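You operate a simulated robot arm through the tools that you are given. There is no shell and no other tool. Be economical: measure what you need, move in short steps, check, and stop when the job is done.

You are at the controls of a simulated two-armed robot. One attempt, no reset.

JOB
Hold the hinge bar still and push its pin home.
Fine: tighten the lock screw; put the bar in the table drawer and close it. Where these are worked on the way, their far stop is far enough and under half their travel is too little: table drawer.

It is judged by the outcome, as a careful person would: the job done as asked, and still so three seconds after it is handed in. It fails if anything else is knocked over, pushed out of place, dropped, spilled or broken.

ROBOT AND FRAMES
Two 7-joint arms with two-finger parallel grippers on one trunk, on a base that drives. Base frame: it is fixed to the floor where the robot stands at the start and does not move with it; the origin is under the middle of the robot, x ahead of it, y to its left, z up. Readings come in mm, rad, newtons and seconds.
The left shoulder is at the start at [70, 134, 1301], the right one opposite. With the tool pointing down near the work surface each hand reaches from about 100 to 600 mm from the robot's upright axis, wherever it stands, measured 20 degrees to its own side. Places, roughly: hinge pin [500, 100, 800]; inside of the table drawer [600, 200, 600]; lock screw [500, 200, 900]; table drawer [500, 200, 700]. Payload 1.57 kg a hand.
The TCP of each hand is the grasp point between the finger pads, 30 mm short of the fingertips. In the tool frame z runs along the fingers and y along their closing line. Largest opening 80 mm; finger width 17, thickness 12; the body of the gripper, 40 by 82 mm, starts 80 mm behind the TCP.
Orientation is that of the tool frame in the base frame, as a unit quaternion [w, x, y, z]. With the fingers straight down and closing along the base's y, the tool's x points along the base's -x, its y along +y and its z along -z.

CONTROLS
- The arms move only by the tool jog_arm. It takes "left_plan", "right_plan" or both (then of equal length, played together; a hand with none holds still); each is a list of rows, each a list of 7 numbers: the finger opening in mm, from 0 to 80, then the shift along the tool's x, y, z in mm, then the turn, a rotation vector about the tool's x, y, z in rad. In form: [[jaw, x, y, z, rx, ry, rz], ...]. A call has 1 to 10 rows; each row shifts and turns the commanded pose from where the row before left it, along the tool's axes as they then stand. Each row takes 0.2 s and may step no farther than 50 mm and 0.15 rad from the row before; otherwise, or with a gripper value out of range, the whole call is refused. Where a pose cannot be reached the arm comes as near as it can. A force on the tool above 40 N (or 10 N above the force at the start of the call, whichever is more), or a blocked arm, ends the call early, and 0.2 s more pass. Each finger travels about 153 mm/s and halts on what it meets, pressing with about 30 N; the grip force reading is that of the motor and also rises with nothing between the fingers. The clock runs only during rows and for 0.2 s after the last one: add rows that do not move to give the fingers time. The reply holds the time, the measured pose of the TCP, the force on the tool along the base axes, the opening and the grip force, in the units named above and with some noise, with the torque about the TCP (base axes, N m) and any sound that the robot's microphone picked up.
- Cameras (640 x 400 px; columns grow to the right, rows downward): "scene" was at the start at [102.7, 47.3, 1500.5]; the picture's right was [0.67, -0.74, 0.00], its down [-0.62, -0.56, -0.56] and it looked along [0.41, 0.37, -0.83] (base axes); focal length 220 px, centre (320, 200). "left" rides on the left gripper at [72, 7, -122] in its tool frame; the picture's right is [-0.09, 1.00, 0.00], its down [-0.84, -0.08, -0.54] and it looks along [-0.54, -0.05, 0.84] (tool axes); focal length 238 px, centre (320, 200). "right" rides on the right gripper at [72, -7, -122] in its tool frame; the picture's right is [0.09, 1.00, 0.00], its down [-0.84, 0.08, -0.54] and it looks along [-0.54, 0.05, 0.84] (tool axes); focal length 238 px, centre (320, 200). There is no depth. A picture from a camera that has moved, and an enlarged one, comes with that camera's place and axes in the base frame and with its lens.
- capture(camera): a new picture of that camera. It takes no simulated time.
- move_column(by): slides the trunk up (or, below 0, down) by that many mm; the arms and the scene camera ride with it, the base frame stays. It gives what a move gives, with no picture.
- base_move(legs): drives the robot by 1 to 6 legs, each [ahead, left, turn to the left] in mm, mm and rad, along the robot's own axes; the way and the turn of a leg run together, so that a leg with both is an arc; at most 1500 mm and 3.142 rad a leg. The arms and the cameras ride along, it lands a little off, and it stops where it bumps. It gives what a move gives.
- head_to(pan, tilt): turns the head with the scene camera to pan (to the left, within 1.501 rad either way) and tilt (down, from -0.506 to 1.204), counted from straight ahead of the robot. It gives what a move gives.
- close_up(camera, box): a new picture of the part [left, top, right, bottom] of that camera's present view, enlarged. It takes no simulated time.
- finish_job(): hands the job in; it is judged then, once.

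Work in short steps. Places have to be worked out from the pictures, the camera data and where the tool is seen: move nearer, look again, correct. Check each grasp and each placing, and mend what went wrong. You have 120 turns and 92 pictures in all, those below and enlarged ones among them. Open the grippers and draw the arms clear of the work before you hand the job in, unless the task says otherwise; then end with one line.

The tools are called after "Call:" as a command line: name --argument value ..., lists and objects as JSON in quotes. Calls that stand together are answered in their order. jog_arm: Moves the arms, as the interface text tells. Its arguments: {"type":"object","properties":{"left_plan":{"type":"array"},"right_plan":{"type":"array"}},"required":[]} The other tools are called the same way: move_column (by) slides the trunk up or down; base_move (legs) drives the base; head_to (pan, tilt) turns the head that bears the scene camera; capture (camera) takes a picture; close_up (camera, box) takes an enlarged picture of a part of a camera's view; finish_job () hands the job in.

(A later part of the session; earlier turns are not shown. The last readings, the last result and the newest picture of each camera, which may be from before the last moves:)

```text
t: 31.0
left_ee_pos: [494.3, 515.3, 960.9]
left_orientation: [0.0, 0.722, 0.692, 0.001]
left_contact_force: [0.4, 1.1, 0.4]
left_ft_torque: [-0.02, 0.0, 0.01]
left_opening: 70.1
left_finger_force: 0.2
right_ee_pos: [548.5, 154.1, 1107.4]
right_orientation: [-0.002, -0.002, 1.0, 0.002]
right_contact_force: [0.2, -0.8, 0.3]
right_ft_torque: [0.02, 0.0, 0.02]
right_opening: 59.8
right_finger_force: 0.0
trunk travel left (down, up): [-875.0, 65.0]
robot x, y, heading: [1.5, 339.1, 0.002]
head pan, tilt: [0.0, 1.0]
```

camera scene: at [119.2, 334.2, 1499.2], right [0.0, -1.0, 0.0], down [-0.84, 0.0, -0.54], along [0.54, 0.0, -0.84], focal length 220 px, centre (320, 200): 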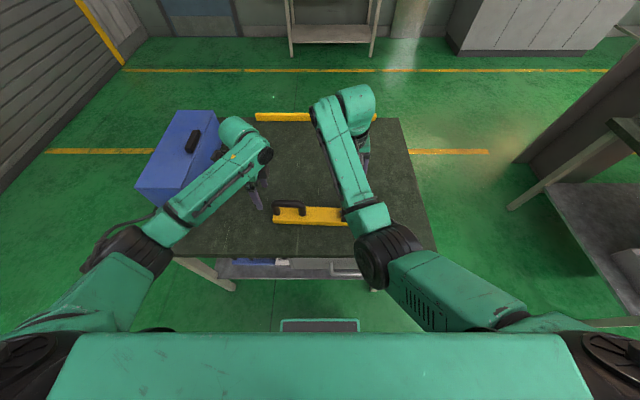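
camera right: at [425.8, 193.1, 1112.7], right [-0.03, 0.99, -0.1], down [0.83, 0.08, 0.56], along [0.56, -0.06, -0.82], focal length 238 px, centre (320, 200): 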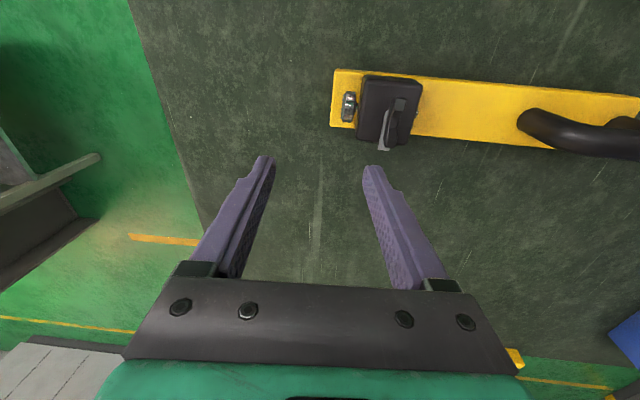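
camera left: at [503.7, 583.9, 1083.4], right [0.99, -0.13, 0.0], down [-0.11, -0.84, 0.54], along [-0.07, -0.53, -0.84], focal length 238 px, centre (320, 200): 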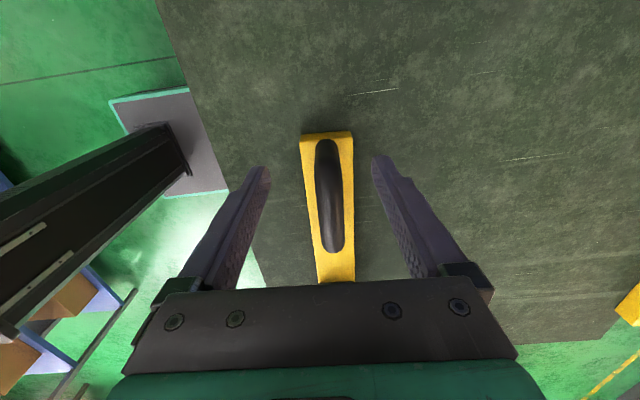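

Orientation is clean again. I approach the wing from here: first down, then in toward the target.

Call:
jog_arm --right_plan '[[60, 10, 0, 20, 0, 0, 0], [60, 10, 0, 20, 0, 0, 0], [60, 10, 0, 20, 0, 0, 0], [60, 10, 0, 20, 0, 0, 0], [60, 10, 0, 20, 0, 0, 0], [60, 10, 0, 10, 0, 0, 0], [60, 0, 0, 0, 0, 0, 0]]'

Call:
jog_arm --right_plan '[[60, 0, 20, 0, 0, 0, 0], [60, 0, 20, 0, 0, 0, 0], [60, 4, 20, 0, 0, 0, 0], [60, 4, 20, 0, 0, 0, 0], [60, 0, 0, 0, 0, 0, 0]]'

```text
t: 32.8
left_ee_pos: [493.5, 514.6, 959.6]
left_orientation: [-0.001, 0.721, 0.692, 0.002]
left_contact_force: [-0.4, 0.6, -0.3]
left_ft_torque: [-0.01, 0.01, -0.01]
left_opening: 69.8
left_finger_force: 0.0
right_ee_pos: [497.4, 115.9, 1007.6]
right_orientation: [0.012, 0.026, 0.999, -0.029]
right_contact_force: [0.2, 0.2, 0.7]
right_ft_torque: [0.01, -0.03, -0.02]
right_opening: 60.2
right_finger_force: 0.1
trunk travel left (down, up): [-875.0, 65.0]
robot x, y, heading: [-3.3, 336.5, 0.007]
head pan, tilt: [0.0, 1.0]
stopped in row 7 (right hand): the arm was blocked; the commanded pose is now the measured one
```

```text
t: 34.2
left_ee_pos: [493.9, 514.5, 961.0]
left_orientation: [-0.001, 0.721, 0.693, 0.001]
left_contact_force: [-0.2, -0.1, 0.3]
left_ft_torque: [0.02, 0.02, 0.04]
left_opening: 70.0
left_finger_force: 0.1
right_ee_pos: [501.1, 146.4, 1009.2]
right_orientation: [0.023, 0.057, 0.996, -0.07]
right_contact_force: [0.0, 0.0, 0.3]
right_ft_torque: [0.03, -0.03, -0.02]
right_opening: 60.0
right_finger_force: 0.1
trunk travel left (down, up): [-875.0, 65.0]
robot x, y, heading: [-3.9, 333.3, 0.006]
head pan, tilt: [0.0, 1.0]
stopped in row 5 (right hand): the arm was blocked; the commanded pose is now the measured one
```

I look at the right arm's posture to understand the block.

Call:
head_to --pan -0.5 --tilt 0.8

Call:
capture --camera "scene"

```text
t: 35.1
left_ee_pos: [494.5, 515.5, 961.4]
left_orientation: [-0.001, 0.721, 0.693, 0.0]
left_contact_force: [-0.7, -0.5, 0.9]
left_ft_torque: [-0.01, 0.0, 0.03]
left_opening: 69.8
left_finger_force: 0.1
right_ee_pos: [500.7, 146.8, 1009.0]
right_orientation: [0.025, 0.057, 0.996, -0.069]
right_contact_force: [-1.1, 0.3, -0.4]
right_ft_torque: [-0.01, 0.0, 0.0]
right_opening: 60.1
right_finger_force: 0.1
trunk travel left (down, up): [-875.0, 65.0]
robot x, y, heading: [-0.6, 339.5, 0.007]
head pan, tilt: [-0.499, 0.799]
```

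```text
57 pictures are left
camera scene: at [120.5, 298.5, 1514.3], right [-0.47, -0.88, 0.0], down [-0.63, 0.34, -0.7], along [0.61, -0.33, -0.72], focal length 220 px, centre (320, 200)
```

scene: 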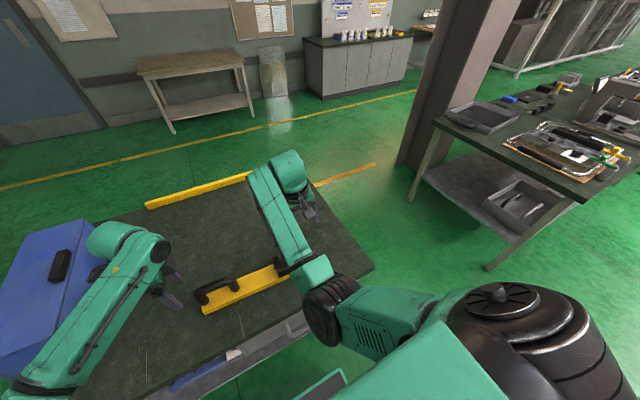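

The right arm folded into an elbow-in posture. I'll swing the hand far out to the right and up (mirror of the left start pose) to get the elbow out, then come back in.

Call:
jog_arm --right_plan '[[60, 0, -35, -5, -0.0175, 0.006, -0.014], [60, 0, -35, -5, -0.0175, 0.006, -0.014], [60, 10, -35, -10, -0.0175, 0.006, -0.014], [60, 20, -35, -20, -0.0175, 0.006, -0.014], [60, 30, -35, -25, -0.0175, 0.006, -0.014], [60, 35, -30, -30, -0.0175, 0.006, -0.014], [60, 40, -30, -30, -0.0175, 0.006, -0.014], [60, 40, -20, -30, -0.0175, 0.006, -0.014], [60, 40, 0, -30, 0, 0, 0], [60, 0, 0, -30, 0, 0, 0]]'

Call:
capture --camera "scene"

```text
refused: row 5 steps farther than a row can; nothing moved
```

```text
56 pictures are left
camera scene: at [120.5, 298.5, 1514.3], right [-0.47, -0.88, 0.0], down [-0.63, 0.34, -0.7], along [0.61, -0.33, -0.72], focal length 220 px, centre (320, 200)
```

scene: 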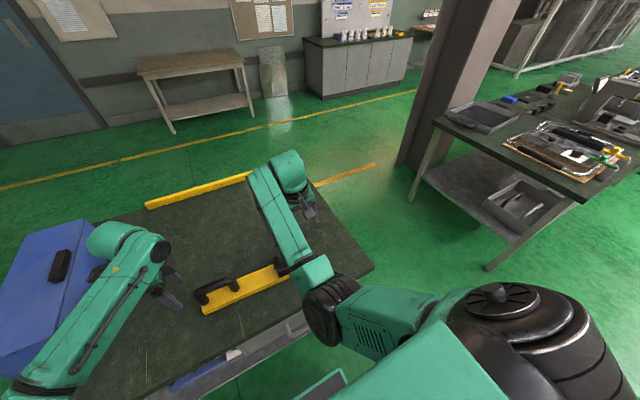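

A row was too long; I repeat with shorter steps.

Call:
jog_arm --right_plan '[[60, 0, -35, -5, -0.0175, 0.006, -0.014], [60, 0, -35, -5, -0.0175, 0.006, -0.014], [60, 10, -35, -10, -0.0175, 0.006, -0.014], [60, 20, -35, -20, -0.0175, 0.006, -0.014], [60, 25, -30, -20, -0.0175, 0.006, -0.014], [60, 28, -25, -25, -0.0175, 0.006, -0.014], [60, 28, -25, -25, -0.0175, 0.006, -0.014], [60, 28, -25, -25, -0.0175, 0.006, -0.014], [60, 30, 0, -30, 0, 0, 0], [60, 30, 0, -30, 0, 0, 0]]'

Call:
capture --camera "scene"

```text
t: 37.3
left_ee_pos: [493.1, 515.9, 961.1]
left_orientation: [0.0, 0.722, 0.692, 0.001]
left_contact_force: [0.0, -1.0, -0.1]
left_ft_torque: [0.0, 0.0, 0.04]
left_opening: 69.9
left_finger_force: 0.0
right_ee_pos: [283.7, -77.7, 1221.0]
right_orientation: [0.0, -0.002, 1.0, 0.004]
right_contact_force: [-0.1, 0.3, 0.2]
right_ft_torque: [-0.02, -0.02, 0.01]
right_opening: 60.0
right_finger_force: 0.0
trunk travel left (down, up): [-875.0, 65.0]
robot x, y, heading: [-0.8, 334.2, 0.003]
head pan, tilt: [-0.499, 0.799]
```

```text
55 pictures are left
camera scene: at [118.6, 298.9, 1514.5], right [-0.47, -0.88, 0.0], down [-0.63, 0.34, -0.7], along [0.61, -0.33, -0.72], focal length 220 px, centre (320, 200)
```

scene: 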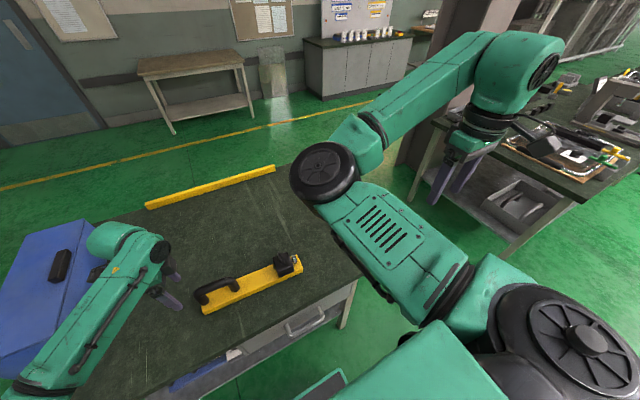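

The elbow is now on the inner side. I try to re-flip it by extending the hand forward high up and then bringing it inward.

Call:
jog_arm --right_plan '[[60, -48, 0, 0, 0, 0, 0], [60, -48, 0, 0, 0, 0, 0], [60, -48, 5, 0, 0, 0, 0], [60, -48, 5, 0, 0, 0, 0], [60, -48, 5, 0, 0, 0, 0], [60, -48, 5, 0, 0, 0, 0], [60, -48, 0, 0, 0, 0, 0], [60, 0, 0, 0, 0, 0, 0]]'

Call:
jog_arm --right_plan '[[60, 10, 40, 0, 0, 0, 0], [60, 10, 40, 0, 0, 0, 0], [60, 10, 40, 0, 0, 0, 0], [60, 10, 40, 0, 0, 0, 0], [60, 10, 40, 0, 0, 0, 0], [60, 10, 40, 0, 0, 0, 0], [60, 10, 40, 0, 0, 0, 0], [60, 0, 0, 0, 0, 0, 0]]'

Call:
capture --camera "scene"

```text
t: 39.1
left_ee_pos: [494.2, 514.7, 961.0]
left_orientation: [-0.001, 0.721, 0.693, 0.0]
left_contact_force: [-0.1, -0.1, -0.2]
left_ft_torque: [-0.01, -0.01, 0.01]
left_opening: 70.0
left_finger_force: 0.0
right_ee_pos: [550.7, -62.2, 1221.2]
right_orientation: [0.0, -0.001, 1.0, 0.003]
right_contact_force: [0.1, -0.1, -0.2]
right_ft_torque: [-0.01, -0.02, 0.05]
right_opening: 60.1
right_finger_force: 0.0
right hand out of reach, approached as far as the arm can: row 6, 7
trunk travel left (down, up): [-875.0, 65.0]
robot x, y, heading: [0.3, 337.1, 0.006]
head pan, tilt: [-0.499, 0.799]
```

```text
t: 40.9
left_ee_pos: [493.5, 514.6, 960.4]
left_orientation: [-0.002, 0.721, 0.693, 0.001]
left_contact_force: [1.3, -0.3, 0.8]
left_ft_torque: [-0.01, 0.0, 0.01]
left_opening: 69.8
left_finger_force: 0.0
right_ee_pos: [569.0, 181.5, 1237.1]
right_orientation: [0.0, -0.002, 1.0, 0.004]
right_contact_force: [0.6, -1.0, 0.3]
right_ft_torque: [-0.01, 0.0, -0.01]
right_opening: 60.1
right_finger_force: 0.1
right hand out of reach, approached as far as the arm can: row 4, 5, 6, 7
trunk travel left (down, up): [-875.0, 65.0]
robot x, y, heading: [0.5, 333.7, 0.007]
head pan, tilt: [-0.499, 0.799]
```

```text
54 pictures are left
camera scene: at [120.8, 297.8, 1514.3], right [-0.47, -0.88, 0.0], down [-0.63, 0.34, -0.7], along [0.61, -0.33, -0.72], focal length 220 px, centre (320, 200)
```

scene: 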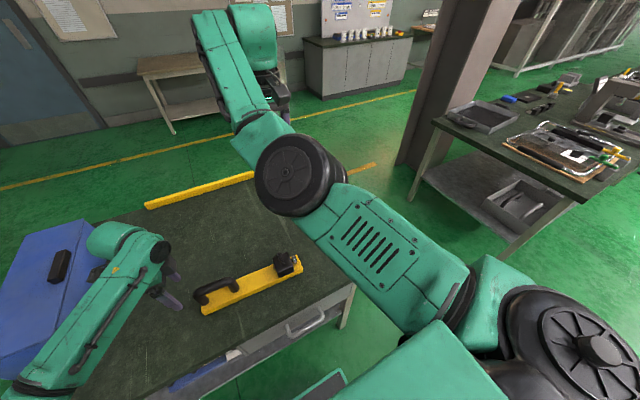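

The arm is nearly straight now. I swing the hand inward, then retract, hoping the elbow folds outward.

Call:
jog_arm --right_plan '[[60, 0, 35, 5, 0, 0, 0], [60, 0, 35, 5, 0, 0, 0], [60, 0, 35, 5, 0, 0, 0], [60, 0, 35, 5, 0, 0, 0], [60, 20, 10, 10, 0, 0, 0], [60, 30, 0, 10, 0, 0, 0], [60, 30, 0, 10, 0, 0, 0], [60, 0, 0, 0, 0, 0, 0]]'

Call:
capture --camera "scene"

```text
t: 42.7
left_ee_pos: [494.3, 515.4, 960.0]
left_orientation: [-0.001, 0.721, 0.693, 0.0]
left_contact_force: [-0.2, 0.2, 0.0]
left_ft_torque: [0.02, -0.02, 0.02]
left_opening: 69.9
left_finger_force: 0.1
right_ee_pos: [567.5, 312.7, 1223.8]
right_orientation: [0.0, -0.002, 1.0, 0.003]
right_contact_force: [-0.3, -0.5, -0.2]
right_ft_torque: [0.02, -0.04, 0.01]
right_opening: 60.1
right_finger_force: 0.1
right hand out of reach, approached as far as the arm can: row 1, 4, 5, 6, 7
trunk travel left (down, up): [-875.0, 65.0]
robot x, y, heading: [0.6, 334.3, 0.004]
head pan, tilt: [-0.499, 0.799]
```

```text
53 pictures are left
camera scene: at [120.5, 298.6, 1514.3], right [-0.47, -0.88, 0.0], down [-0.63, 0.34, -0.7], along [0.61, -0.33, -0.72], focal length 220 px, centre (320, 200)
```

scene: 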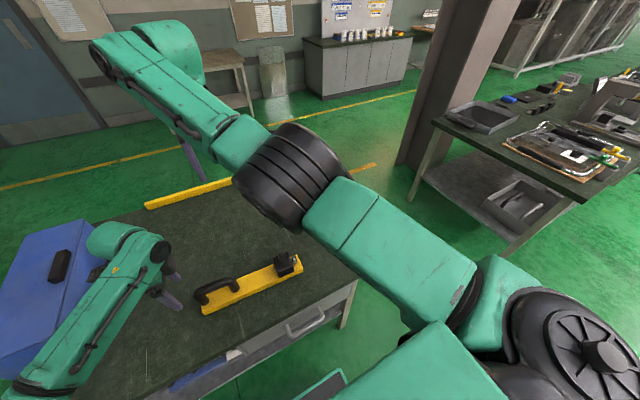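

The elbow axis has rolled. I continue by lowering and retracting.

Call:
jog_arm --right_plan '[[60, 20, 0, 30, 0, 0, 0], [60, 20, 0, 30, 0, 0, 0], [60, 20, -10, 30, 0, 0, 0], [60, 10, -20, 30, 0, 0, 0], [60, 10, -20, 20, 0, 0, 0], [60, 0, -20, 20, 0, 0, 0], [60, 0, 0, 0, 0, 0, 0]]'

Call:
capture --camera "scene"

```text
t: 44.3
left_ee_pos: [494.2, 514.8, 960.6]
left_orientation: [-0.001, 0.72, 0.693, 0.001]
left_contact_force: [0.5, 0.1, -0.4]
left_ft_torque: [-0.01, 0.03, 0.02]
left_opening: 70.1
left_finger_force: 0.0
right_ee_pos: [575.2, 300.3, 1196.1]
right_orientation: [0.0, -0.002, 1.0, 0.003]
right_contact_force: [-0.6, -0.8, 0.1]
right_ft_torque: [-0.02, 0.01, 0.0]
right_opening: 59.6
right_finger_force: 0.1
right hand out of reach, approached as far as the arm can: row 1, 2, 3, 4, 5, 6
trunk travel left (down, up): [-875.0, 65.0]
robot x, y, heading: [-1.1, 336.2, 0.005]
head pan, tilt: [-0.499, 0.799]
```

```text
52 pictures are left
camera scene: at [120.6, 298.3, 1514.3], right [-0.47, -0.88, 0.0], down [-0.63, 0.34, -0.7], along [0.61, -0.33, -0.72], focal length 220 px, centre (320, 200)
```

scene: 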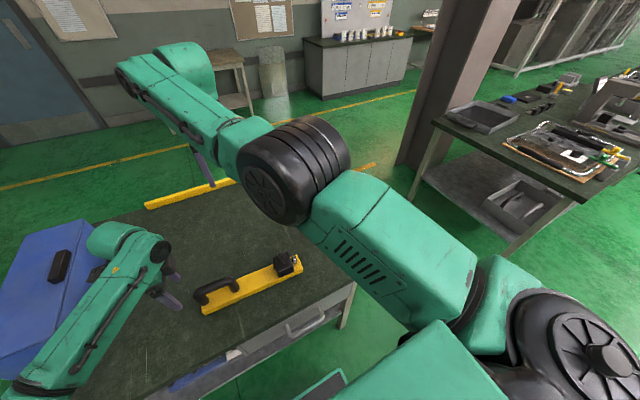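

Stuck at a straight elbow. Moving inward rolled the elbow in the desired sense, so I go a bit further inward.

Call:
jog_arm --right_plan '[[60, 0, 30, -20, 0, 0, 0], [60, 0, 30, -20, 0, 0, 0], [60, 0, 30, 0, 0, 0, 0], [60, 0, 30, 0, 0, 0, 0], [60, 0, 20, 0, 0, 0, 0], [60, 0, 0, 0, 0, 0, 0], [60, 0, 0, 0, 0, 0, 0]]'

Call:
capture --camera "scene"

```text
t: 45.9
left_ee_pos: [492.7, 514.8, 960.4]
left_orientation: [-0.001, 0.721, 0.693, 0.0]
left_contact_force: [-0.5, 0.3, 0.2]
left_ft_torque: [-0.01, -0.02, 0.02]
left_opening: 69.9
left_finger_force: 0.1
right_ee_pos: [574.5, 321.2, 1206.3]
right_orientation: [0.005, -0.003, 1.0, 0.005]
right_contact_force: [-0.2, -0.1, 0.5]
right_ft_torque: [0.01, 0.03, -0.01]
right_opening: 59.9
right_finger_force: 0.1
right hand out of reach, approached as far as the arm can: row 1, 2, 3, 4, 5
trunk travel left (down, up): [-875.0, 65.0]
robot x, y, heading: [0.1, 338.0, 0.007]
head pan, tilt: [-0.499, 0.799]
```

```text
51 pictures are left
camera scene: at [120.3, 298.2, 1514.3], right [-0.47, -0.88, 0.0], down [-0.63, 0.34, -0.7], along [0.61, -0.33, -0.72], focal length 220 px, centre (320, 200)
```

scene: 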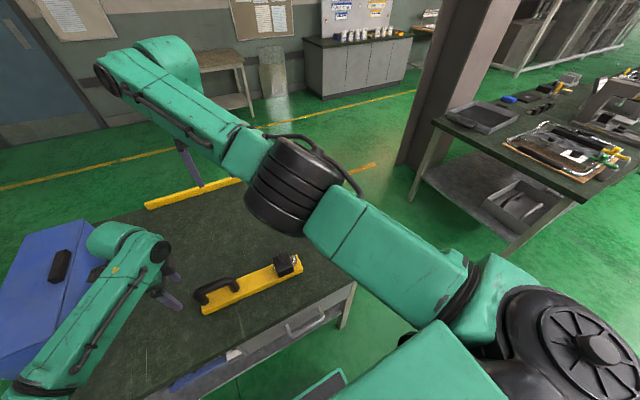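

The roll is now like the start posture. I retract and lower slightly again.

Call:
jog_arm --right_plan '[[60, 25, 0, 10, 0, 0, 0], [60, 25, 0, 10, 0, 0, 0], [60, 25, 10, 10, 0, 0, 0], [60, 25, 10, 10, 0, 0, 0], [60, 0, 0, 0, 0, 0, 0], [60, 0, 0, 0, 0, 0, 0]]'

Call:
capture --camera "scene"

```text
t: 47.3
left_ee_pos: [493.6, 515.5, 961.0]
left_orientation: [-0.001, 0.721, 0.693, 0.0]
left_contact_force: [-0.3, 0.1, -0.5]
left_ft_torque: [0.0, 0.02, -0.02]
left_opening: 69.9
left_finger_force: 0.1
right_ee_pos: [555.6, 355.4, 1193.1]
right_orientation: [-0.001, -0.001, 1.0, 0.002]
right_contact_force: [-0.9, 1.0, 0.2]
right_ft_torque: [-0.02, 0.0, 0.0]
right_opening: 59.9
right_finger_force: 0.1
right hand out of reach, approached as far as the arm can: row 1, 2, 3, 4
trunk travel left (down, up): [-875.0, 65.0]
robot x, y, heading: [-4.7, 340.0, 0.004]
head pan, tilt: [-0.499, 0.799]
```

```text
50 pictures are left
camera scene: at [120.4, 299.0, 1514.4], right [-0.47, -0.88, 0.0], down [-0.63, 0.34, -0.7], along [0.61, -0.33, -0.72], focal length 220 px, centre (320, 200)
```

scene: 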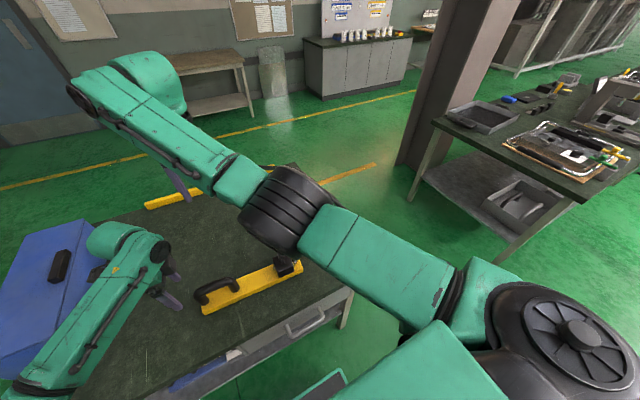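

I stop fighting the right elbow; the left arm, which is in good posture, can turn the screw. I park the right hand back out to the right side.

Call:
jog_arm --right_plan '[[60, 0, -40, -5, 0, 0, 0], [60, 0, -45, -5, 0, 0, 0], [60, 0, -45, -5, 0, 0, 0], [60, 0, -45, -5, 0, 0, 0], [60, 0, -45, -5, 0, 0, 0], [60, 0, -45, -5, 0, 0, 0], [60, 0, -45, 0, 0, 0, 0], [60, 0, -45, 0, 0, 0, 0], [60, 0, -45, 0, 0, 0, 0], [60, 0, 0, 0, 0, 0, 0]]'

Call:
capture --camera "scene"

```text
t: 49.5
left_ee_pos: [494.2, 514.9, 960.3]
left_orientation: [0.0, 0.721, 0.693, 0.001]
left_contact_force: [0.8, -0.1, -0.5]
left_ft_torque: [0.01, -0.03, -0.01]
left_opening: 69.5
left_finger_force: 0.1
right_ee_pos: [573.8, -16.0, 1226.3]
right_orientation: [0.005, 0.001, 1.0, 0.004]
right_contact_force: [-0.1, 0.3, 0.7]
right_ft_torque: [0.01, -0.02, 0.02]
right_opening: 59.9
right_finger_force: 0.1
right hand out of reach, approached as far as the arm can: row 1, 2, 8, 9
trunk travel left (down, up): [-875.0, 65.0]
robot x, y, heading: [1.2, 336.9, 0.005]
head pan, tilt: [-0.499, 0.799]
```

```text
49 pictures are left
camera scene: at [120.6, 297.9, 1514.3], right [-0.47, -0.88, 0.0], down [-0.63, 0.34, -0.7], along [0.61, -0.33, -0.72], focal length 220 px, centre (320, 200)
```

scene: 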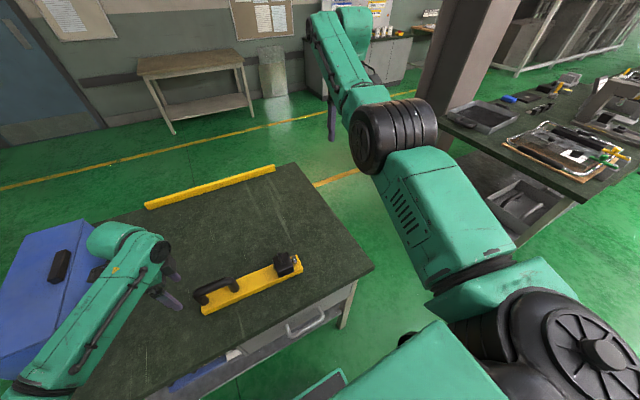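

Rows in the middle were reachable, and the elbow axis now lies sideways (elbow-up). I retract and lower from here to see which way it folds.

Call:
jog_arm --right_plan '[[60, 10, 20, 20, 0, 0, 0], [60, 20, 20, 20, 0, 0, 0], [60, 20, 20, 25, 0, 0, 0], [60, 20, 20, 30, 0, 0, 0], [60, 10, 20, 30, 0, 0, 0], [60, 10, 10, 30, 0, 0, 0], [60, 0, 0, 0, 0, 0, 0]]'

Call:
capture --camera "scene"

```text
t: 51.1
left_ee_pos: [492.9, 514.8, 960.6]
left_orientation: [0.0, 0.721, 0.693, 0.001]
left_contact_force: [0.8, 0.0, 0.4]
left_ft_torque: [0.04, -0.02, -0.02]
left_opening: 69.7
left_finger_force: 0.1
right_ee_pos: [499.8, 86.7, 1067.2]
right_orientation: [0.0, -0.001, 1.0, 0.002]
right_contact_force: [0.4, -0.7, 1.4]
right_ft_torque: [0.0, -0.02, -0.01]
right_opening: 60.4
right_finger_force: 0.1
right hand out of reach, approached as far as the arm can: row 4, 5
trunk travel left (down, up): [-875.0, 65.0]
robot x, y, heading: [-2.2, 336.3, 0.004]
head pan, tilt: [-0.499, 0.799]
```

```text
48 pictures are left
camera scene: at [120.4, 298.3, 1514.3], right [-0.47, -0.88, 0.0], down [-0.63, 0.34, -0.7], along [0.61, -0.33, -0.72], focal length 220 px, centre (320, 200)
```

scene: 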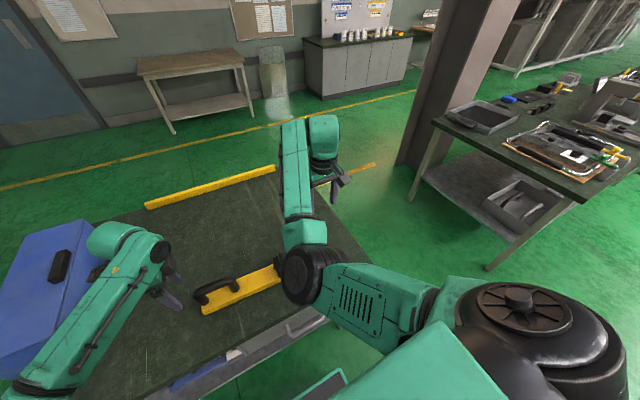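

It folds inward again, so I park the right hand out to the right and use the left arm.

Call:
jog_arm --right_plan '[[60, 0, -40, -15, 0, 0, 0], [60, 20, -40, -20, 0, 0, 0], [60, 30, -30, -25, 0, 0, 0], [60, 35, -20, -25, 0, 0, 0], [60, 35, -15, -25, 0, 0, 0], [60, 35, -10, -20, 0, 0, 0], [60, 35, -10, -20, 0, 0, 0], [60, 0, 0, 0, 0, 0, 0]]'

```text
t: 52.9
left_ee_pos: [494.5, 514.5, 960.6]
left_orientation: [0.0, 0.721, 0.693, 0.0]
left_contact_force: [-0.1, 0.2, -0.7]
left_ft_torque: [-0.03, 0.02, 0.02]
left_opening: 69.9
left_finger_force: 0.2
right_ee_pos: [308.1, -79.4, 1214.3]
right_orientation: [-0.001, -0.002, 1.0, 0.004]
right_contact_force: [-0.1, 0.6, -0.3]
right_ft_torque: [0.04, 0.02, -0.01]
right_opening: 60.2
right_finger_force: 0.1
trunk travel left (down, up): [-875.0, 65.0]
robot x, y, heading: [-1.3, 339.3, 0.002]
head pan, tilt: [-0.499, 0.799]
```

I raise the left hand a bit, then drive the base ~277 mm right so the left hand arrives over the screw.

Call:
jog_arm --left_plan '[[70, 0, 0, -40, 0, 0, 0], [70, 0, 0, -20, 0, 0, 0], [70, 0, 0, 0, 0, 0, 0]]'

Call:
base_move --legs '[[0, -277, 0]]'

Call:
jog_arm --left_plan '[[60, 0, 0, 0, 0, 0, -0.15], [60, 0, 0, 0, 0, 0, -0.15], [60, 0, 0, 0, 0, 0, -0.15], [60, 0, 0, 0, 0, 0, -0.15], [60, 0, 0, 0, 0, 0, -0.15], [60, 0, 0, 0, 0, 0, -0.15], [60, 0, 0, 0, 0, 0, -0.15], [60, 0, 0, 0, 0, 0, -0.15], [60, 0, 0, 0, 0, 0, -0.15], [60, 0, 0, 0, 0, 0, -0.15]]'

Call:
capture --camera "left"

```text
t: 53.7
left_ee_pos: [495.1, 515.0, 1022.4]
left_orientation: [0.0, 0.721, 0.693, 0.001]
left_contact_force: [-0.1, -0.7, -0.3]
left_ft_torque: [0.02, 0.01, -0.01]
left_opening: 69.9
left_finger_force: 0.0
right_ee_pos: [308.7, -78.7, 1213.2]
right_orientation: [-0.001, -0.002, 1.0, 0.003]
right_contact_force: [0.2, 0.0, 0.3]
right_ft_torque: [-0.01, -0.02, 0.0]
right_opening: 59.9
right_finger_force: 0.1
trunk travel left (down, up): [-875.0, 65.0]
robot x, y, heading: [-0.5, 336.8, 0.001]
head pan, tilt: [-0.499, 0.799]
```

```text
t: 55.7
left_ee_pos: [496.7, 226.3, 1021.4]
left_orientation: [0.0, 0.723, 0.691, 0.0]
left_contact_force: [-0.4, 0.2, -1.5]
left_ft_torque: [-0.02, -0.01, -0.01]
left_opening: 69.8
left_finger_force: 0.1
right_ee_pos: [307.2, -367.9, 1215.7]
right_orientation: [0.0, 0.001, 1.0, 0.001]
right_contact_force: [0.8, 1.0, 0.1]
right_ft_torque: [-0.05, 0.0, 0.0]
right_opening: 60.1
right_finger_force: 0.0
trunk travel left (down, up): [-875.0, 65.0]
robot x, y, heading: [-0.7, 48.6, -0.001]
head pan, tilt: [-0.499, 0.799]
```

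```text
t: 57.9
left_ee_pos: [496.8, 223.5, 1021.2]
left_orientation: [0.001, 0.057, 0.998, 0.001]
left_contact_force: [-0.5, 0.8, -0.3]
left_ft_torque: [0.03, 0.01, 0.02]
left_opening: 59.8
left_finger_force: 0.0
right_ee_pos: [306.8, -369.3, 1214.1]
right_orientation: [0.0, 0.0, 1.0, 0.003]
right_contact_force: [-0.5, 0.4, -0.4]
right_ft_torque: [-0.04, 0.0, -0.02]
right_opening: 59.9
right_finger_force: 0.1
trunk travel left (down, up): [-875.0, 65.0]
robot x, y, heading: [1.3, 48.0, 0.001]
head pan, tilt: [-0.499, 0.799]
```

```text
47 pictures are left
camera left: at [426.2, 238.3, 1143.7], right [0.2, 0.98, 0.0], down [0.82, -0.17, 0.54], along [0.53, -0.11, -0.84], focal length 238 px, centre (320, 200)
```

left: 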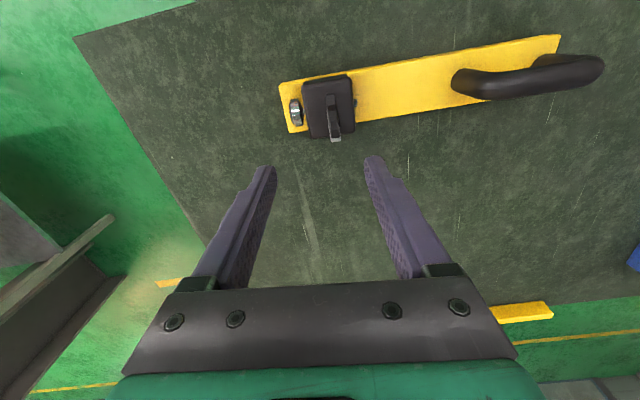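

I zoom on the block to find the wing's exact place and direction.

Call:
close_up --camera "left" --box '[270, 60, 380, 150]'

Call:
head_to --pan 0.3 --tilt 0.95

Call:
capture --camera "scene"

```text
4.44 times, centred on (325, 105) of left
camera zoom: at [426.2, 238.3, 1143.7], right [0.2, 0.98, 0.0], down [0.82, -0.17, 0.54], along [0.53, -0.11, -0.84], focal length 1059 px, centre (298, 622)
```

zoom: 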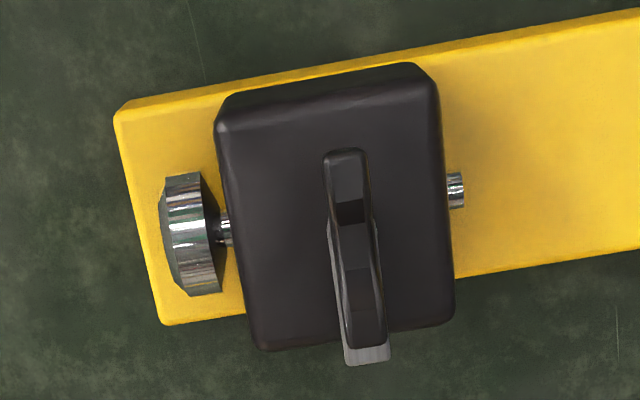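

```text
t: 59.0
left_ee_pos: [496.1, 224.3, 1021.4]
left_orientation: [0.0, 0.059, 0.998, 0.001]
left_contact_force: [0.3, 0.1, -1.1]
left_ft_torque: [0.0, 0.01, 0.02]
left_opening: 60.2
left_finger_force: 0.0
right_ee_pos: [308.3, -368.8, 1213.2]
right_orientation: [0.0, 0.001, 1.0, 0.003]
right_contact_force: [0.3, 0.5, -0.4]
right_ft_torque: [0.03, 0.02, -0.02]
right_opening: 59.7
right_finger_force: 0.0
trunk travel left (down, up): [-875.0, 65.0]
robot x, y, heading: [0.7, 47.7, -0.005]
head pan, tilt: [0.3, 0.949]
```

```text
45 pictures are left
camera scene: at [119.7, 69.3, 1502.8], right [0.3, -0.96, 0.0], down [-0.78, -0.24, -0.58], along [0.56, 0.17, -0.81], focal length 220 px, centre (320, 200)
```

scene: 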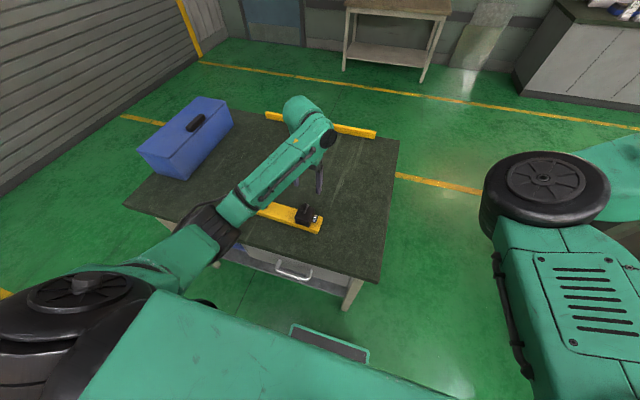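

The wing is centred at about (483,238.5), directed nearly along x. I align, descend to z≈918 with fingers straddling it, then check.

Call:
jog_arm --left_plan '[[60, 0, 0, 0, 0, 0, -0.075], [60, 14, 14, 0, 0, 0, 0], [60, 0, 0, 30, 0, 0, 0], [60, 0, 0, 30, 0, 0, 0], [60, 0, 0, 25, 0, 0, 0], [60, 0, 0, 18, 0, 0, 0], [60, 0, 0, 0, 0, 0, 0]]'

Call:
capture --camera "left"

```text
t: 60.6
left_ee_pos: [482.9, 240.3, 918.5]
left_orientation: [0.001, 0.021, 1.0, 0.001]
left_contact_force: [0.6, -0.1, -0.7]
left_ft_torque: [-0.01, 0.0, -0.02]
left_opening: 59.9
left_finger_force: 0.0
right_ee_pos: [307.6, -369.5, 1214.5]
right_orientation: [0.0, 0.001, 1.0, 0.004]
right_contact_force: [0.2, -0.5, 0.4]
right_ft_torque: [0.01, 0.03, 0.0]
right_opening: 59.9
right_finger_force: 0.0
trunk travel left (down, up): [-875.0, 65.0]
robot x, y, heading: [-4.3, 47.8, 0.001]
head pan, tilt: [0.3, 0.949]
```

```text
44 pictures are left
camera left: at [411.8, 247.6, 1040.5], right [0.13, 0.99, 0.0], down [0.83, -0.11, 0.54], along [0.54, -0.07, -0.84], focal length 238 px, centre (320, 200)
```

left: 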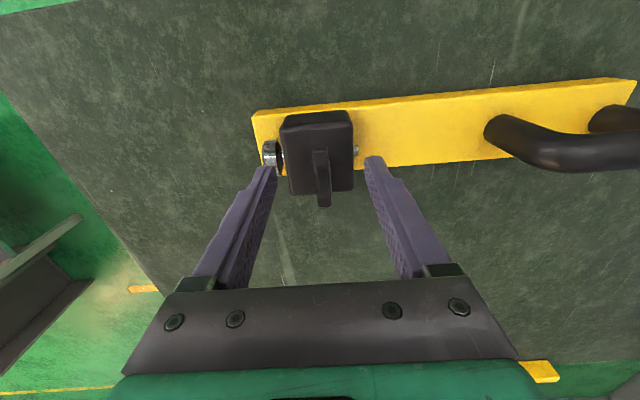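

The wing is centred between the fingers. I lower 4 mm more and close.

Call:
jog_arm --left_plan '[[60, 0, 0, 4, 0, 0, 0], [30, 0, 0, 0, 0, 0, 0], [10, 0, 0, 0, 0, 0, 0], [0, 0, 0, 0, 0, 0, 0], [0, 0, 0, 0, 0, 0, 0]]'

Call:
close_up --camera "left" --box '[220, 80, 420, 220]'

```text
t: 61.9
left_ee_pos: [483.4, 240.2, 914.3]
left_orientation: [0.0, 0.02, 1.0, 0.001]
left_contact_force: [0.8, 3.2, 1.7]
left_ft_torque: [-0.19, 0.01, -0.17]
left_opening: 9.3
left_finger_force: 27.9
right_ee_pos: [306.5, -368.1, 1215.0]
right_orientation: [0.0, 0.001, 1.0, 0.003]
right_contact_force: [-0.2, -0.4, 0.4]
right_ft_torque: [0.01, 0.0, -0.01]
right_opening: 60.3
right_finger_force: 0.0
trunk travel left (down, up): [-875.0, 65.0]
robot x, y, heading: [0.8, 49.2, 0.002]
head pan, tilt: [0.3, 0.949]
```

```text
2.86 times, centred on (320, 150) of left
camera zoom: at [411.4, 248.4, 1037.2], right [0.13, 0.99, 0.0], down [0.83, -0.11, 0.54], along [0.54, -0.07, -0.84], focal length 681 px, centre (320, 343)
```

zoom: 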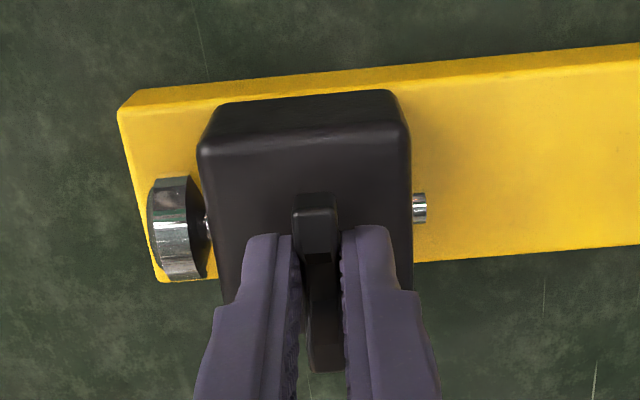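

The wing is gripped (9.3 mm). I turn clockwise 0.3 rad and check whether the bar follows.

Call:
jog_arm --left_plan '[[0, 0, 0, 0, 0, 0, 0.1], [0, 0, 0, 0, 0, 0, 0.1], [0, 0, 0, 0, 0, 0, 0.1], [0, 0, 0, 0, 0, 0, 0]]'

Call:
capture --camera "left"

```text
t: 62.9
left_ee_pos: [483.4, 240.4, 914.9]
left_orientation: [0.002, 0.17, 0.985, 0.001]
left_contact_force: [3.0, 6.0, 10.2]
left_ft_torque: [0.19, 0.22, 0.02]
left_opening: 9.5
left_finger_force: 27.5
right_ee_pos: [306.6, -368.6, 1215.2]
right_orientation: [0.0, 0.001, 1.0, 0.003]
right_contact_force: [-0.9, -0.3, 0.4]
right_ft_torque: [-0.02, -0.03, 0.01]
right_opening: 59.9
right_finger_force: 0.1
trunk travel left (down, up): [-875.0, 65.0]
robot x, y, heading: [-1.9, 52.3, -0.001]
head pan, tilt: [0.3, 0.949]
```

```text
42 pictures are left
camera left: at [417.0, 269.8, 1037.0], right [0.42, 0.91, 0.0], down [0.76, -0.35, 0.54], along [0.49, -0.23, -0.84], focal length 238 px, centre (320, 200)
```

left: 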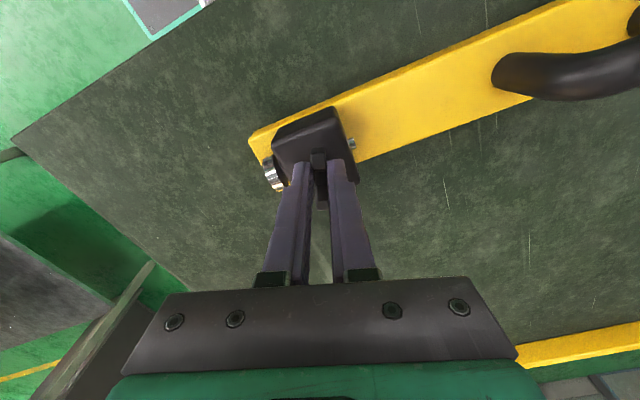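

The bar stays still and the wing turns. An upward force of 10 N appeared; I turn a little more and watch it.

Call:
jog_arm --left_plan '[[0, 0, 0, 0, 0, 0, 0.1], [0, 0, 0, 0, 0, 0, 0.1], [0, 0, 0, 0, 0, 0, 0.1], [0, 0, 0, 0, 0, 0, 0]]'

Call:
close_up --camera "left" --box '[220, 80, 420, 220]'

```text
t: 63.9
left_ee_pos: [482.2, 239.4, 914.7]
left_orientation: [0.0, 0.315, 0.949, 0.0]
left_contact_force: [3.9, 5.6, 9.9]
left_ft_torque: [-0.1, -0.33, 0.02]
left_opening: 9.4
left_finger_force: 27.7
right_ee_pos: [306.2, -368.0, 1213.6]
right_orientation: [0.0, 0.001, 1.0, 0.002]
right_contact_force: [-0.2, -1.2, 0.4]
right_ft_torque: [0.0, -0.01, 0.01]
right_opening: 59.8
right_finger_force: 0.0
trunk travel left (down, up): [-875.0, 65.0]
robot x, y, heading: [0.4, 51.9, -0.001]
head pan, tilt: [0.3, 0.949]
```

```text
2.86 times, centred on (320, 150) of left
camera zoom: at [428.5, 287.1, 1037.1], right [0.67, 0.74, 0.0], down [0.62, -0.56, 0.54], along [0.4, -0.36, -0.84], focal length 681 px, centre (320, 343)
```

zoom: 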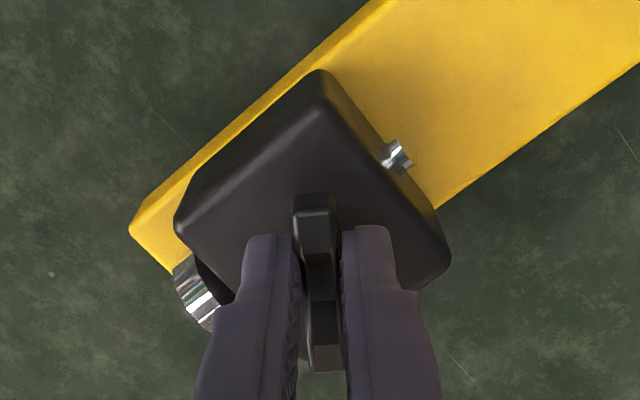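

The screw turns freely without further rise in force. I continue clockwise.

Call:
jog_arm --left_plan '[[0, 0, 0, 0, 0, 0, 0.12], [0, 0, 0, 0, 0, 0, 0.12], [0, 0, 0, 0, 0, 0, 0.12], [0, 0, 0, 0, 0, 0, 0.12], [0, 0, 0, 0, 0, 0, 0.12], [0, 0, 0, 0, 0, 0, 0.12], [0, 0, 0, 0, 0, 0, 0.12], [0, 0, 0, 0, 0, 0, 0]]'

Call:
capture --camera "left"

```text
t: 65.7
left_ee_pos: [484.0, 240.0, 915.3]
left_orientation: [-0.001, 0.675, 0.738, 0.001]
left_contact_force: [3.3, 2.0, 5.0]
left_ft_torque: [-0.04, -0.1, 0.03]
left_opening: 9.7
left_finger_force: 28.1
right_ee_pos: [307.4, -368.7, 1214.7]
right_orientation: [0.0, 0.001, 1.0, 0.002]
right_contact_force: [-0.7, 0.1, 0.1]
right_ft_torque: [0.01, 0.0, 0.01]
right_opening: 59.9
right_finger_force: 0.1
trunk travel left (down, up): [-875.0, 65.0]
robot x, y, heading: [-2.1, 47.2, 0.003]
head pan, tilt: [0.3, 0.949]
```

```text
40 pictures are left
camera left: at [483.5, 310.8, 1037.2], right [1.0, -0.01, 0.0], down [0.0, -0.84, 0.54], along [0.0, -0.54, -0.84], focal length 238 px, centre (320, 200)
```

left: 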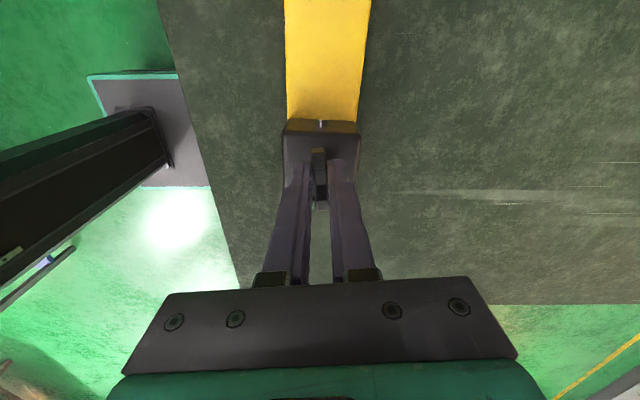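

Rotated ~1.45 rad with no stop yet. I continue turning.

Call:
jog_arm --left_plan '[[0, 0, 0, 0, 0, 0, 0.12], [0, 0, 0, 0, 0, 0, 0.12], [0, 0, 0, 0, 0, 0, 0.12], [0, 0, 0, 0, 0, 0, 0.12], [0, 0, 0, 0, 0, 0, 0.12], [0, 0, 0, 0, 0, 0, 0]]'

Call:
jog_arm --left_plan '[[0, 0, 0, 0, 0, 0, 0.12], [0, 0, 0, 0, 0, 0, 0.12], [0, 0, 0, 0, 0, 0, 0.12], [0, 0, 0, 0, 0, 0, 0]]'

Call:
close_up --camera "left" --box '[220, 60, 420, 220]'

```text
t: 67.0
left_ee_pos: [483.3, 239.8, 914.6]
left_orientation: [-0.001, 0.863, 0.505, 0.001]
left_contact_force: [1.4, 0.4, 1.0]
left_ft_torque: [-0.46, -0.15, 0.38]
left_opening: 10.7
left_finger_force: 28.4
right_ee_pos: [307.3, -368.7, 1214.9]
right_orientation: [0.0, 0.001, 1.0, 0.002]
right_contact_force: [-0.1, -0.4, 1.1]
right_ft_torque: [-0.01, 0.02, 0.04]
right_opening: 60.0
right_finger_force: 0.0
trunk travel left (down, up): [-875.0, 65.0]
robot x, y, heading: [-0.5, 48.1, -0.002]
head pan, tilt: [0.3, 0.949]
```

```text
t: 68.0
left_ee_pos: [483.9, 240.1, 913.9]
left_orientation: [-0.001, 0.94, 0.342, 0.001]
left_contact_force: [1.1, -0.4, -0.4]
left_ft_torque: [-0.19, -0.17, 0.38]
left_opening: 9.7
left_finger_force: 27.9
right_ee_pos: [308.3, -368.4, 1214.4]
right_orientation: [0.0, 0.001, 1.0, 0.003]
right_contact_force: [-0.2, -0.1, -1.1]
right_ft_torque: [0.01, -0.02, 0.02]
right_opening: 60.0
right_finger_force: 0.1
trunk travel left (down, up): [-875.0, 65.0]
robot x, y, heading: [-2.3, 51.7, -0.003]
head pan, tilt: [0.3, 0.949]
```

```text
2.50 times, centred on (320, 140) of left
camera zoom: at [543.1, 279.5, 1036.9], right [0.57, -0.82, 0.0], down [-0.69, -0.48, 0.54], along [-0.45, -0.31, -0.84], focal length 596 px, centre (320, 350)
```

zoom: 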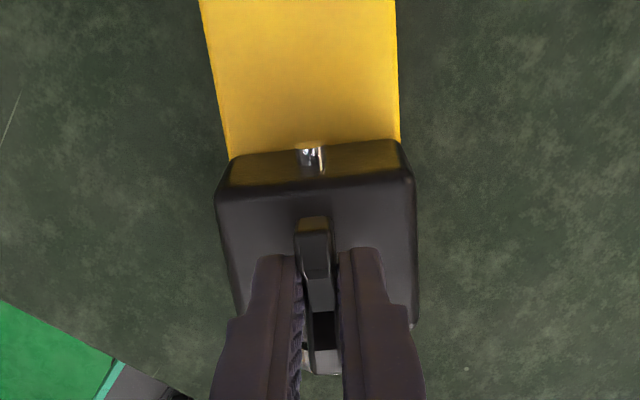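

Torque reached 0.38 N·m at about a quarter turn and then the whole bar began to swing with the hand: the screw is tight at its stop. I release, raise the hand and look at the scene.

Call:
jog_arm --left_plan '[[30, 0, 0, 0, 0, 0, 0], [50, 0, 0, 0, 0, 0, 0], [50, 0, 0, -30, 0, 0, 0], [50, 0, 0, -40, 0, 0, 0], [50, 0, 0, -40, 0, 0, 0], [50, 0, 0, 0, 0, 0, 0]]'

Call:
capture --camera "left"

Call:
capture --camera "scene"

```text
t: 69.5
left_ee_pos: [481.9, 240.4, 1024.5]
left_orientation: [-0.001, 0.939, 0.343, 0.001]
left_contact_force: [0.0, -0.5, 0.3]
left_ft_torque: [0.03, 0.01, 0.0]
left_opening: 49.9
left_finger_force: 0.1
right_ee_pos: [306.8, -368.8, 1213.6]
right_orientation: [-0.001, 0.001, 1.0, 0.002]
right_contact_force: [0.2, 0.3, -0.3]
right_ft_torque: [0.04, 0.04, 0.01]
right_opening: 59.8
right_finger_force: 0.1
trunk travel left (down, up): [-875.0, 65.0]
robot x, y, heading: [1.9, 44.0, -0.003]
head pan, tilt: [0.3, 0.949]
```

```text
38 pictures are left
camera left: at [541.8, 280.4, 1146.6], right [0.57, -0.82, 0.0], down [-0.69, -0.48, 0.54], along [-0.44, -0.31, -0.84], focal length 238 px, centre (320, 200)
```

left: 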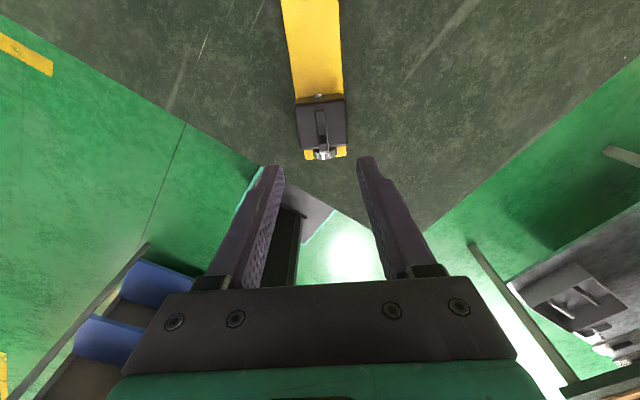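

```text
37 pictures are left
camera scene: at [119.7, 69.6, 1502.8], right [0.3, -0.96, 0.0], down [-0.78, -0.24, -0.58], along [0.56, 0.17, -0.81], focal length 220 px, centre (320, 200)
```

scene: 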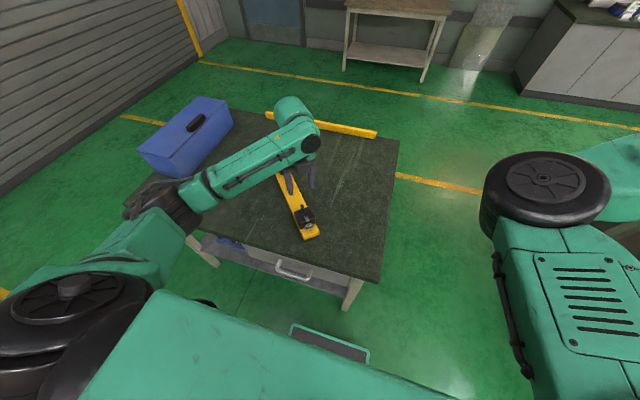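

The wing is now aligned with the bar: a quarter turn. Next the drawer: I turn the left hand to close along x and bring it over the drawer handle area.

Call:
jog_arm --left_plan '[[60, 0, 0, 0, 0, 0, -0.145], [60, 0, 0, 0, 0, 0, -0.145], [60, 0, 0, 0, 0, 0, -0.145], [60, 0, 0, 0, 0, 0, -0.145], [60, 0, 0, 0, 0, 0, -0.145], [60, 0, 0, 0, 0, 0, -0.145], [60, 0, -44, 10, 0, 0, 0], [60, 0, -44, 10, 0, 0, 0], [60, 0, -44, 20, 0, 0, 0], [60, 0, -44, 20, 0, 0, 0]]'

Call:
capture --camera "left"

Call:
close_up --camera "scene" --box '[200, 200, 400, 325]'

```text
t: 71.7
left_ee_pos: [305.0, 241.3, 966.7]
left_orientation: [0.0, 0.707, 0.707, 0.001]
left_contact_force: [-0.2, -0.1, 1.2]
left_ft_torque: [0.02, -0.02, 0.01]
left_opening: 59.9
left_finger_force: 0.0
right_ee_pos: [305.2, -368.7, 1215.5]
right_orientation: [0.001, 0.001, 1.0, 0.002]
right_contact_force: [0.3, 0.0, 0.6]
right_ft_torque: [-0.01, -0.06, 0.01]
right_opening: 59.9
right_finger_force: 0.0
trunk travel left (down, up): [-875.0, 65.0]
robot x, y, heading: [-1.1, 45.0, 0.004]
head pan, tilt: [0.3, 0.949]
```

```text
36 pictures are left
camera left: at [311.3, 312.0, 1088.1], right [1.0, -0.09, 0.0], down [-0.08, -0.84, 0.54], along [-0.05, -0.54, -0.84], focal length 238 px, centre (320, 200)
```

left: 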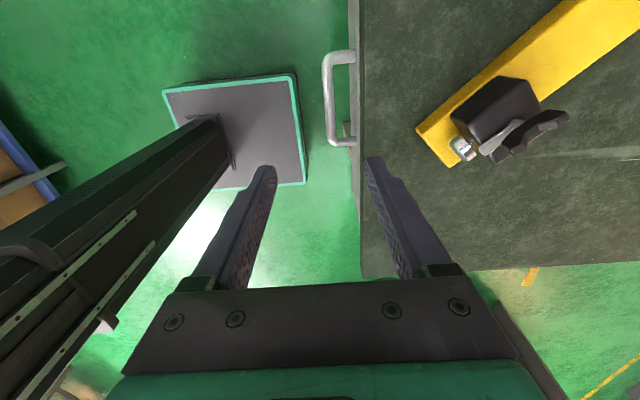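

```text
3.20 times, centred on (300, 262) of scene
camera zoom: at [117.2, 70.1, 1503.0], right [0.3, -0.96, 0.0], down [-0.78, -0.24, -0.58], along [0.56, 0.17, -0.81], focal length 705 px, centre (384, 0)
```

zoom: 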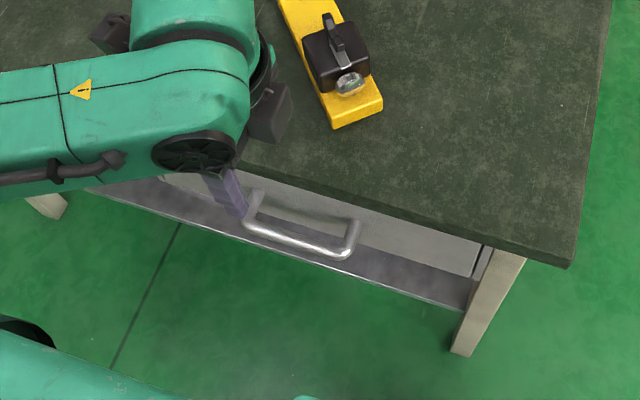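

Handle bar is at x≈317, y≈240, z≈720–745. I lower the left hand by 100 mm in front of it and re-look to triangulate its height.

Call:
jog_arm --left_plan '[[60, 0, 3, 25, 0, 0, 0], [60, 0, 3, 25, 0, 0, 0], [60, 0, 3, 25, 0, 0, 0], [60, 0, 3, 25, 0, 0, 0], [60, 0, 0, 0, 0, 0, 0]]'

Call:
capture --camera "left"

```text
t: 72.8
left_ee_pos: [319.5, 240.1, 862.7]
left_orientation: [-0.001, 0.707, 0.707, 0.001]
left_contact_force: [0.5, -0.7, 0.2]
left_ft_torque: [-0.02, -0.03, 0.05]
left_opening: 59.9
left_finger_force: 0.0
right_ee_pos: [307.3, -367.5, 1214.7]
right_orientation: [0.0, 0.001, 1.0, 0.003]
right_contact_force: [-0.1, 0.3, -0.1]
right_ft_torque: [0.02, -0.01, -0.02]
right_opening: 60.2
right_finger_force: 0.2
trunk travel left (down, up): [-875.0, 65.0]
robot x, y, heading: [-0.5, 46.9, -0.0]
head pan, tilt: [0.3, 0.949]
```

```text
34 pictures are left
camera left: at [327.0, 310.9, 986.1], right [1.0, -0.09, 0.0], down [-0.08, -0.84, 0.54], along [-0.05, -0.54, -0.84], focal length 238 px, centre (320, 200)
```

left: 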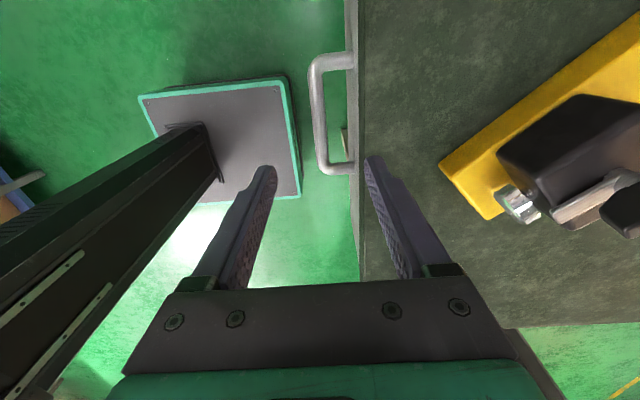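

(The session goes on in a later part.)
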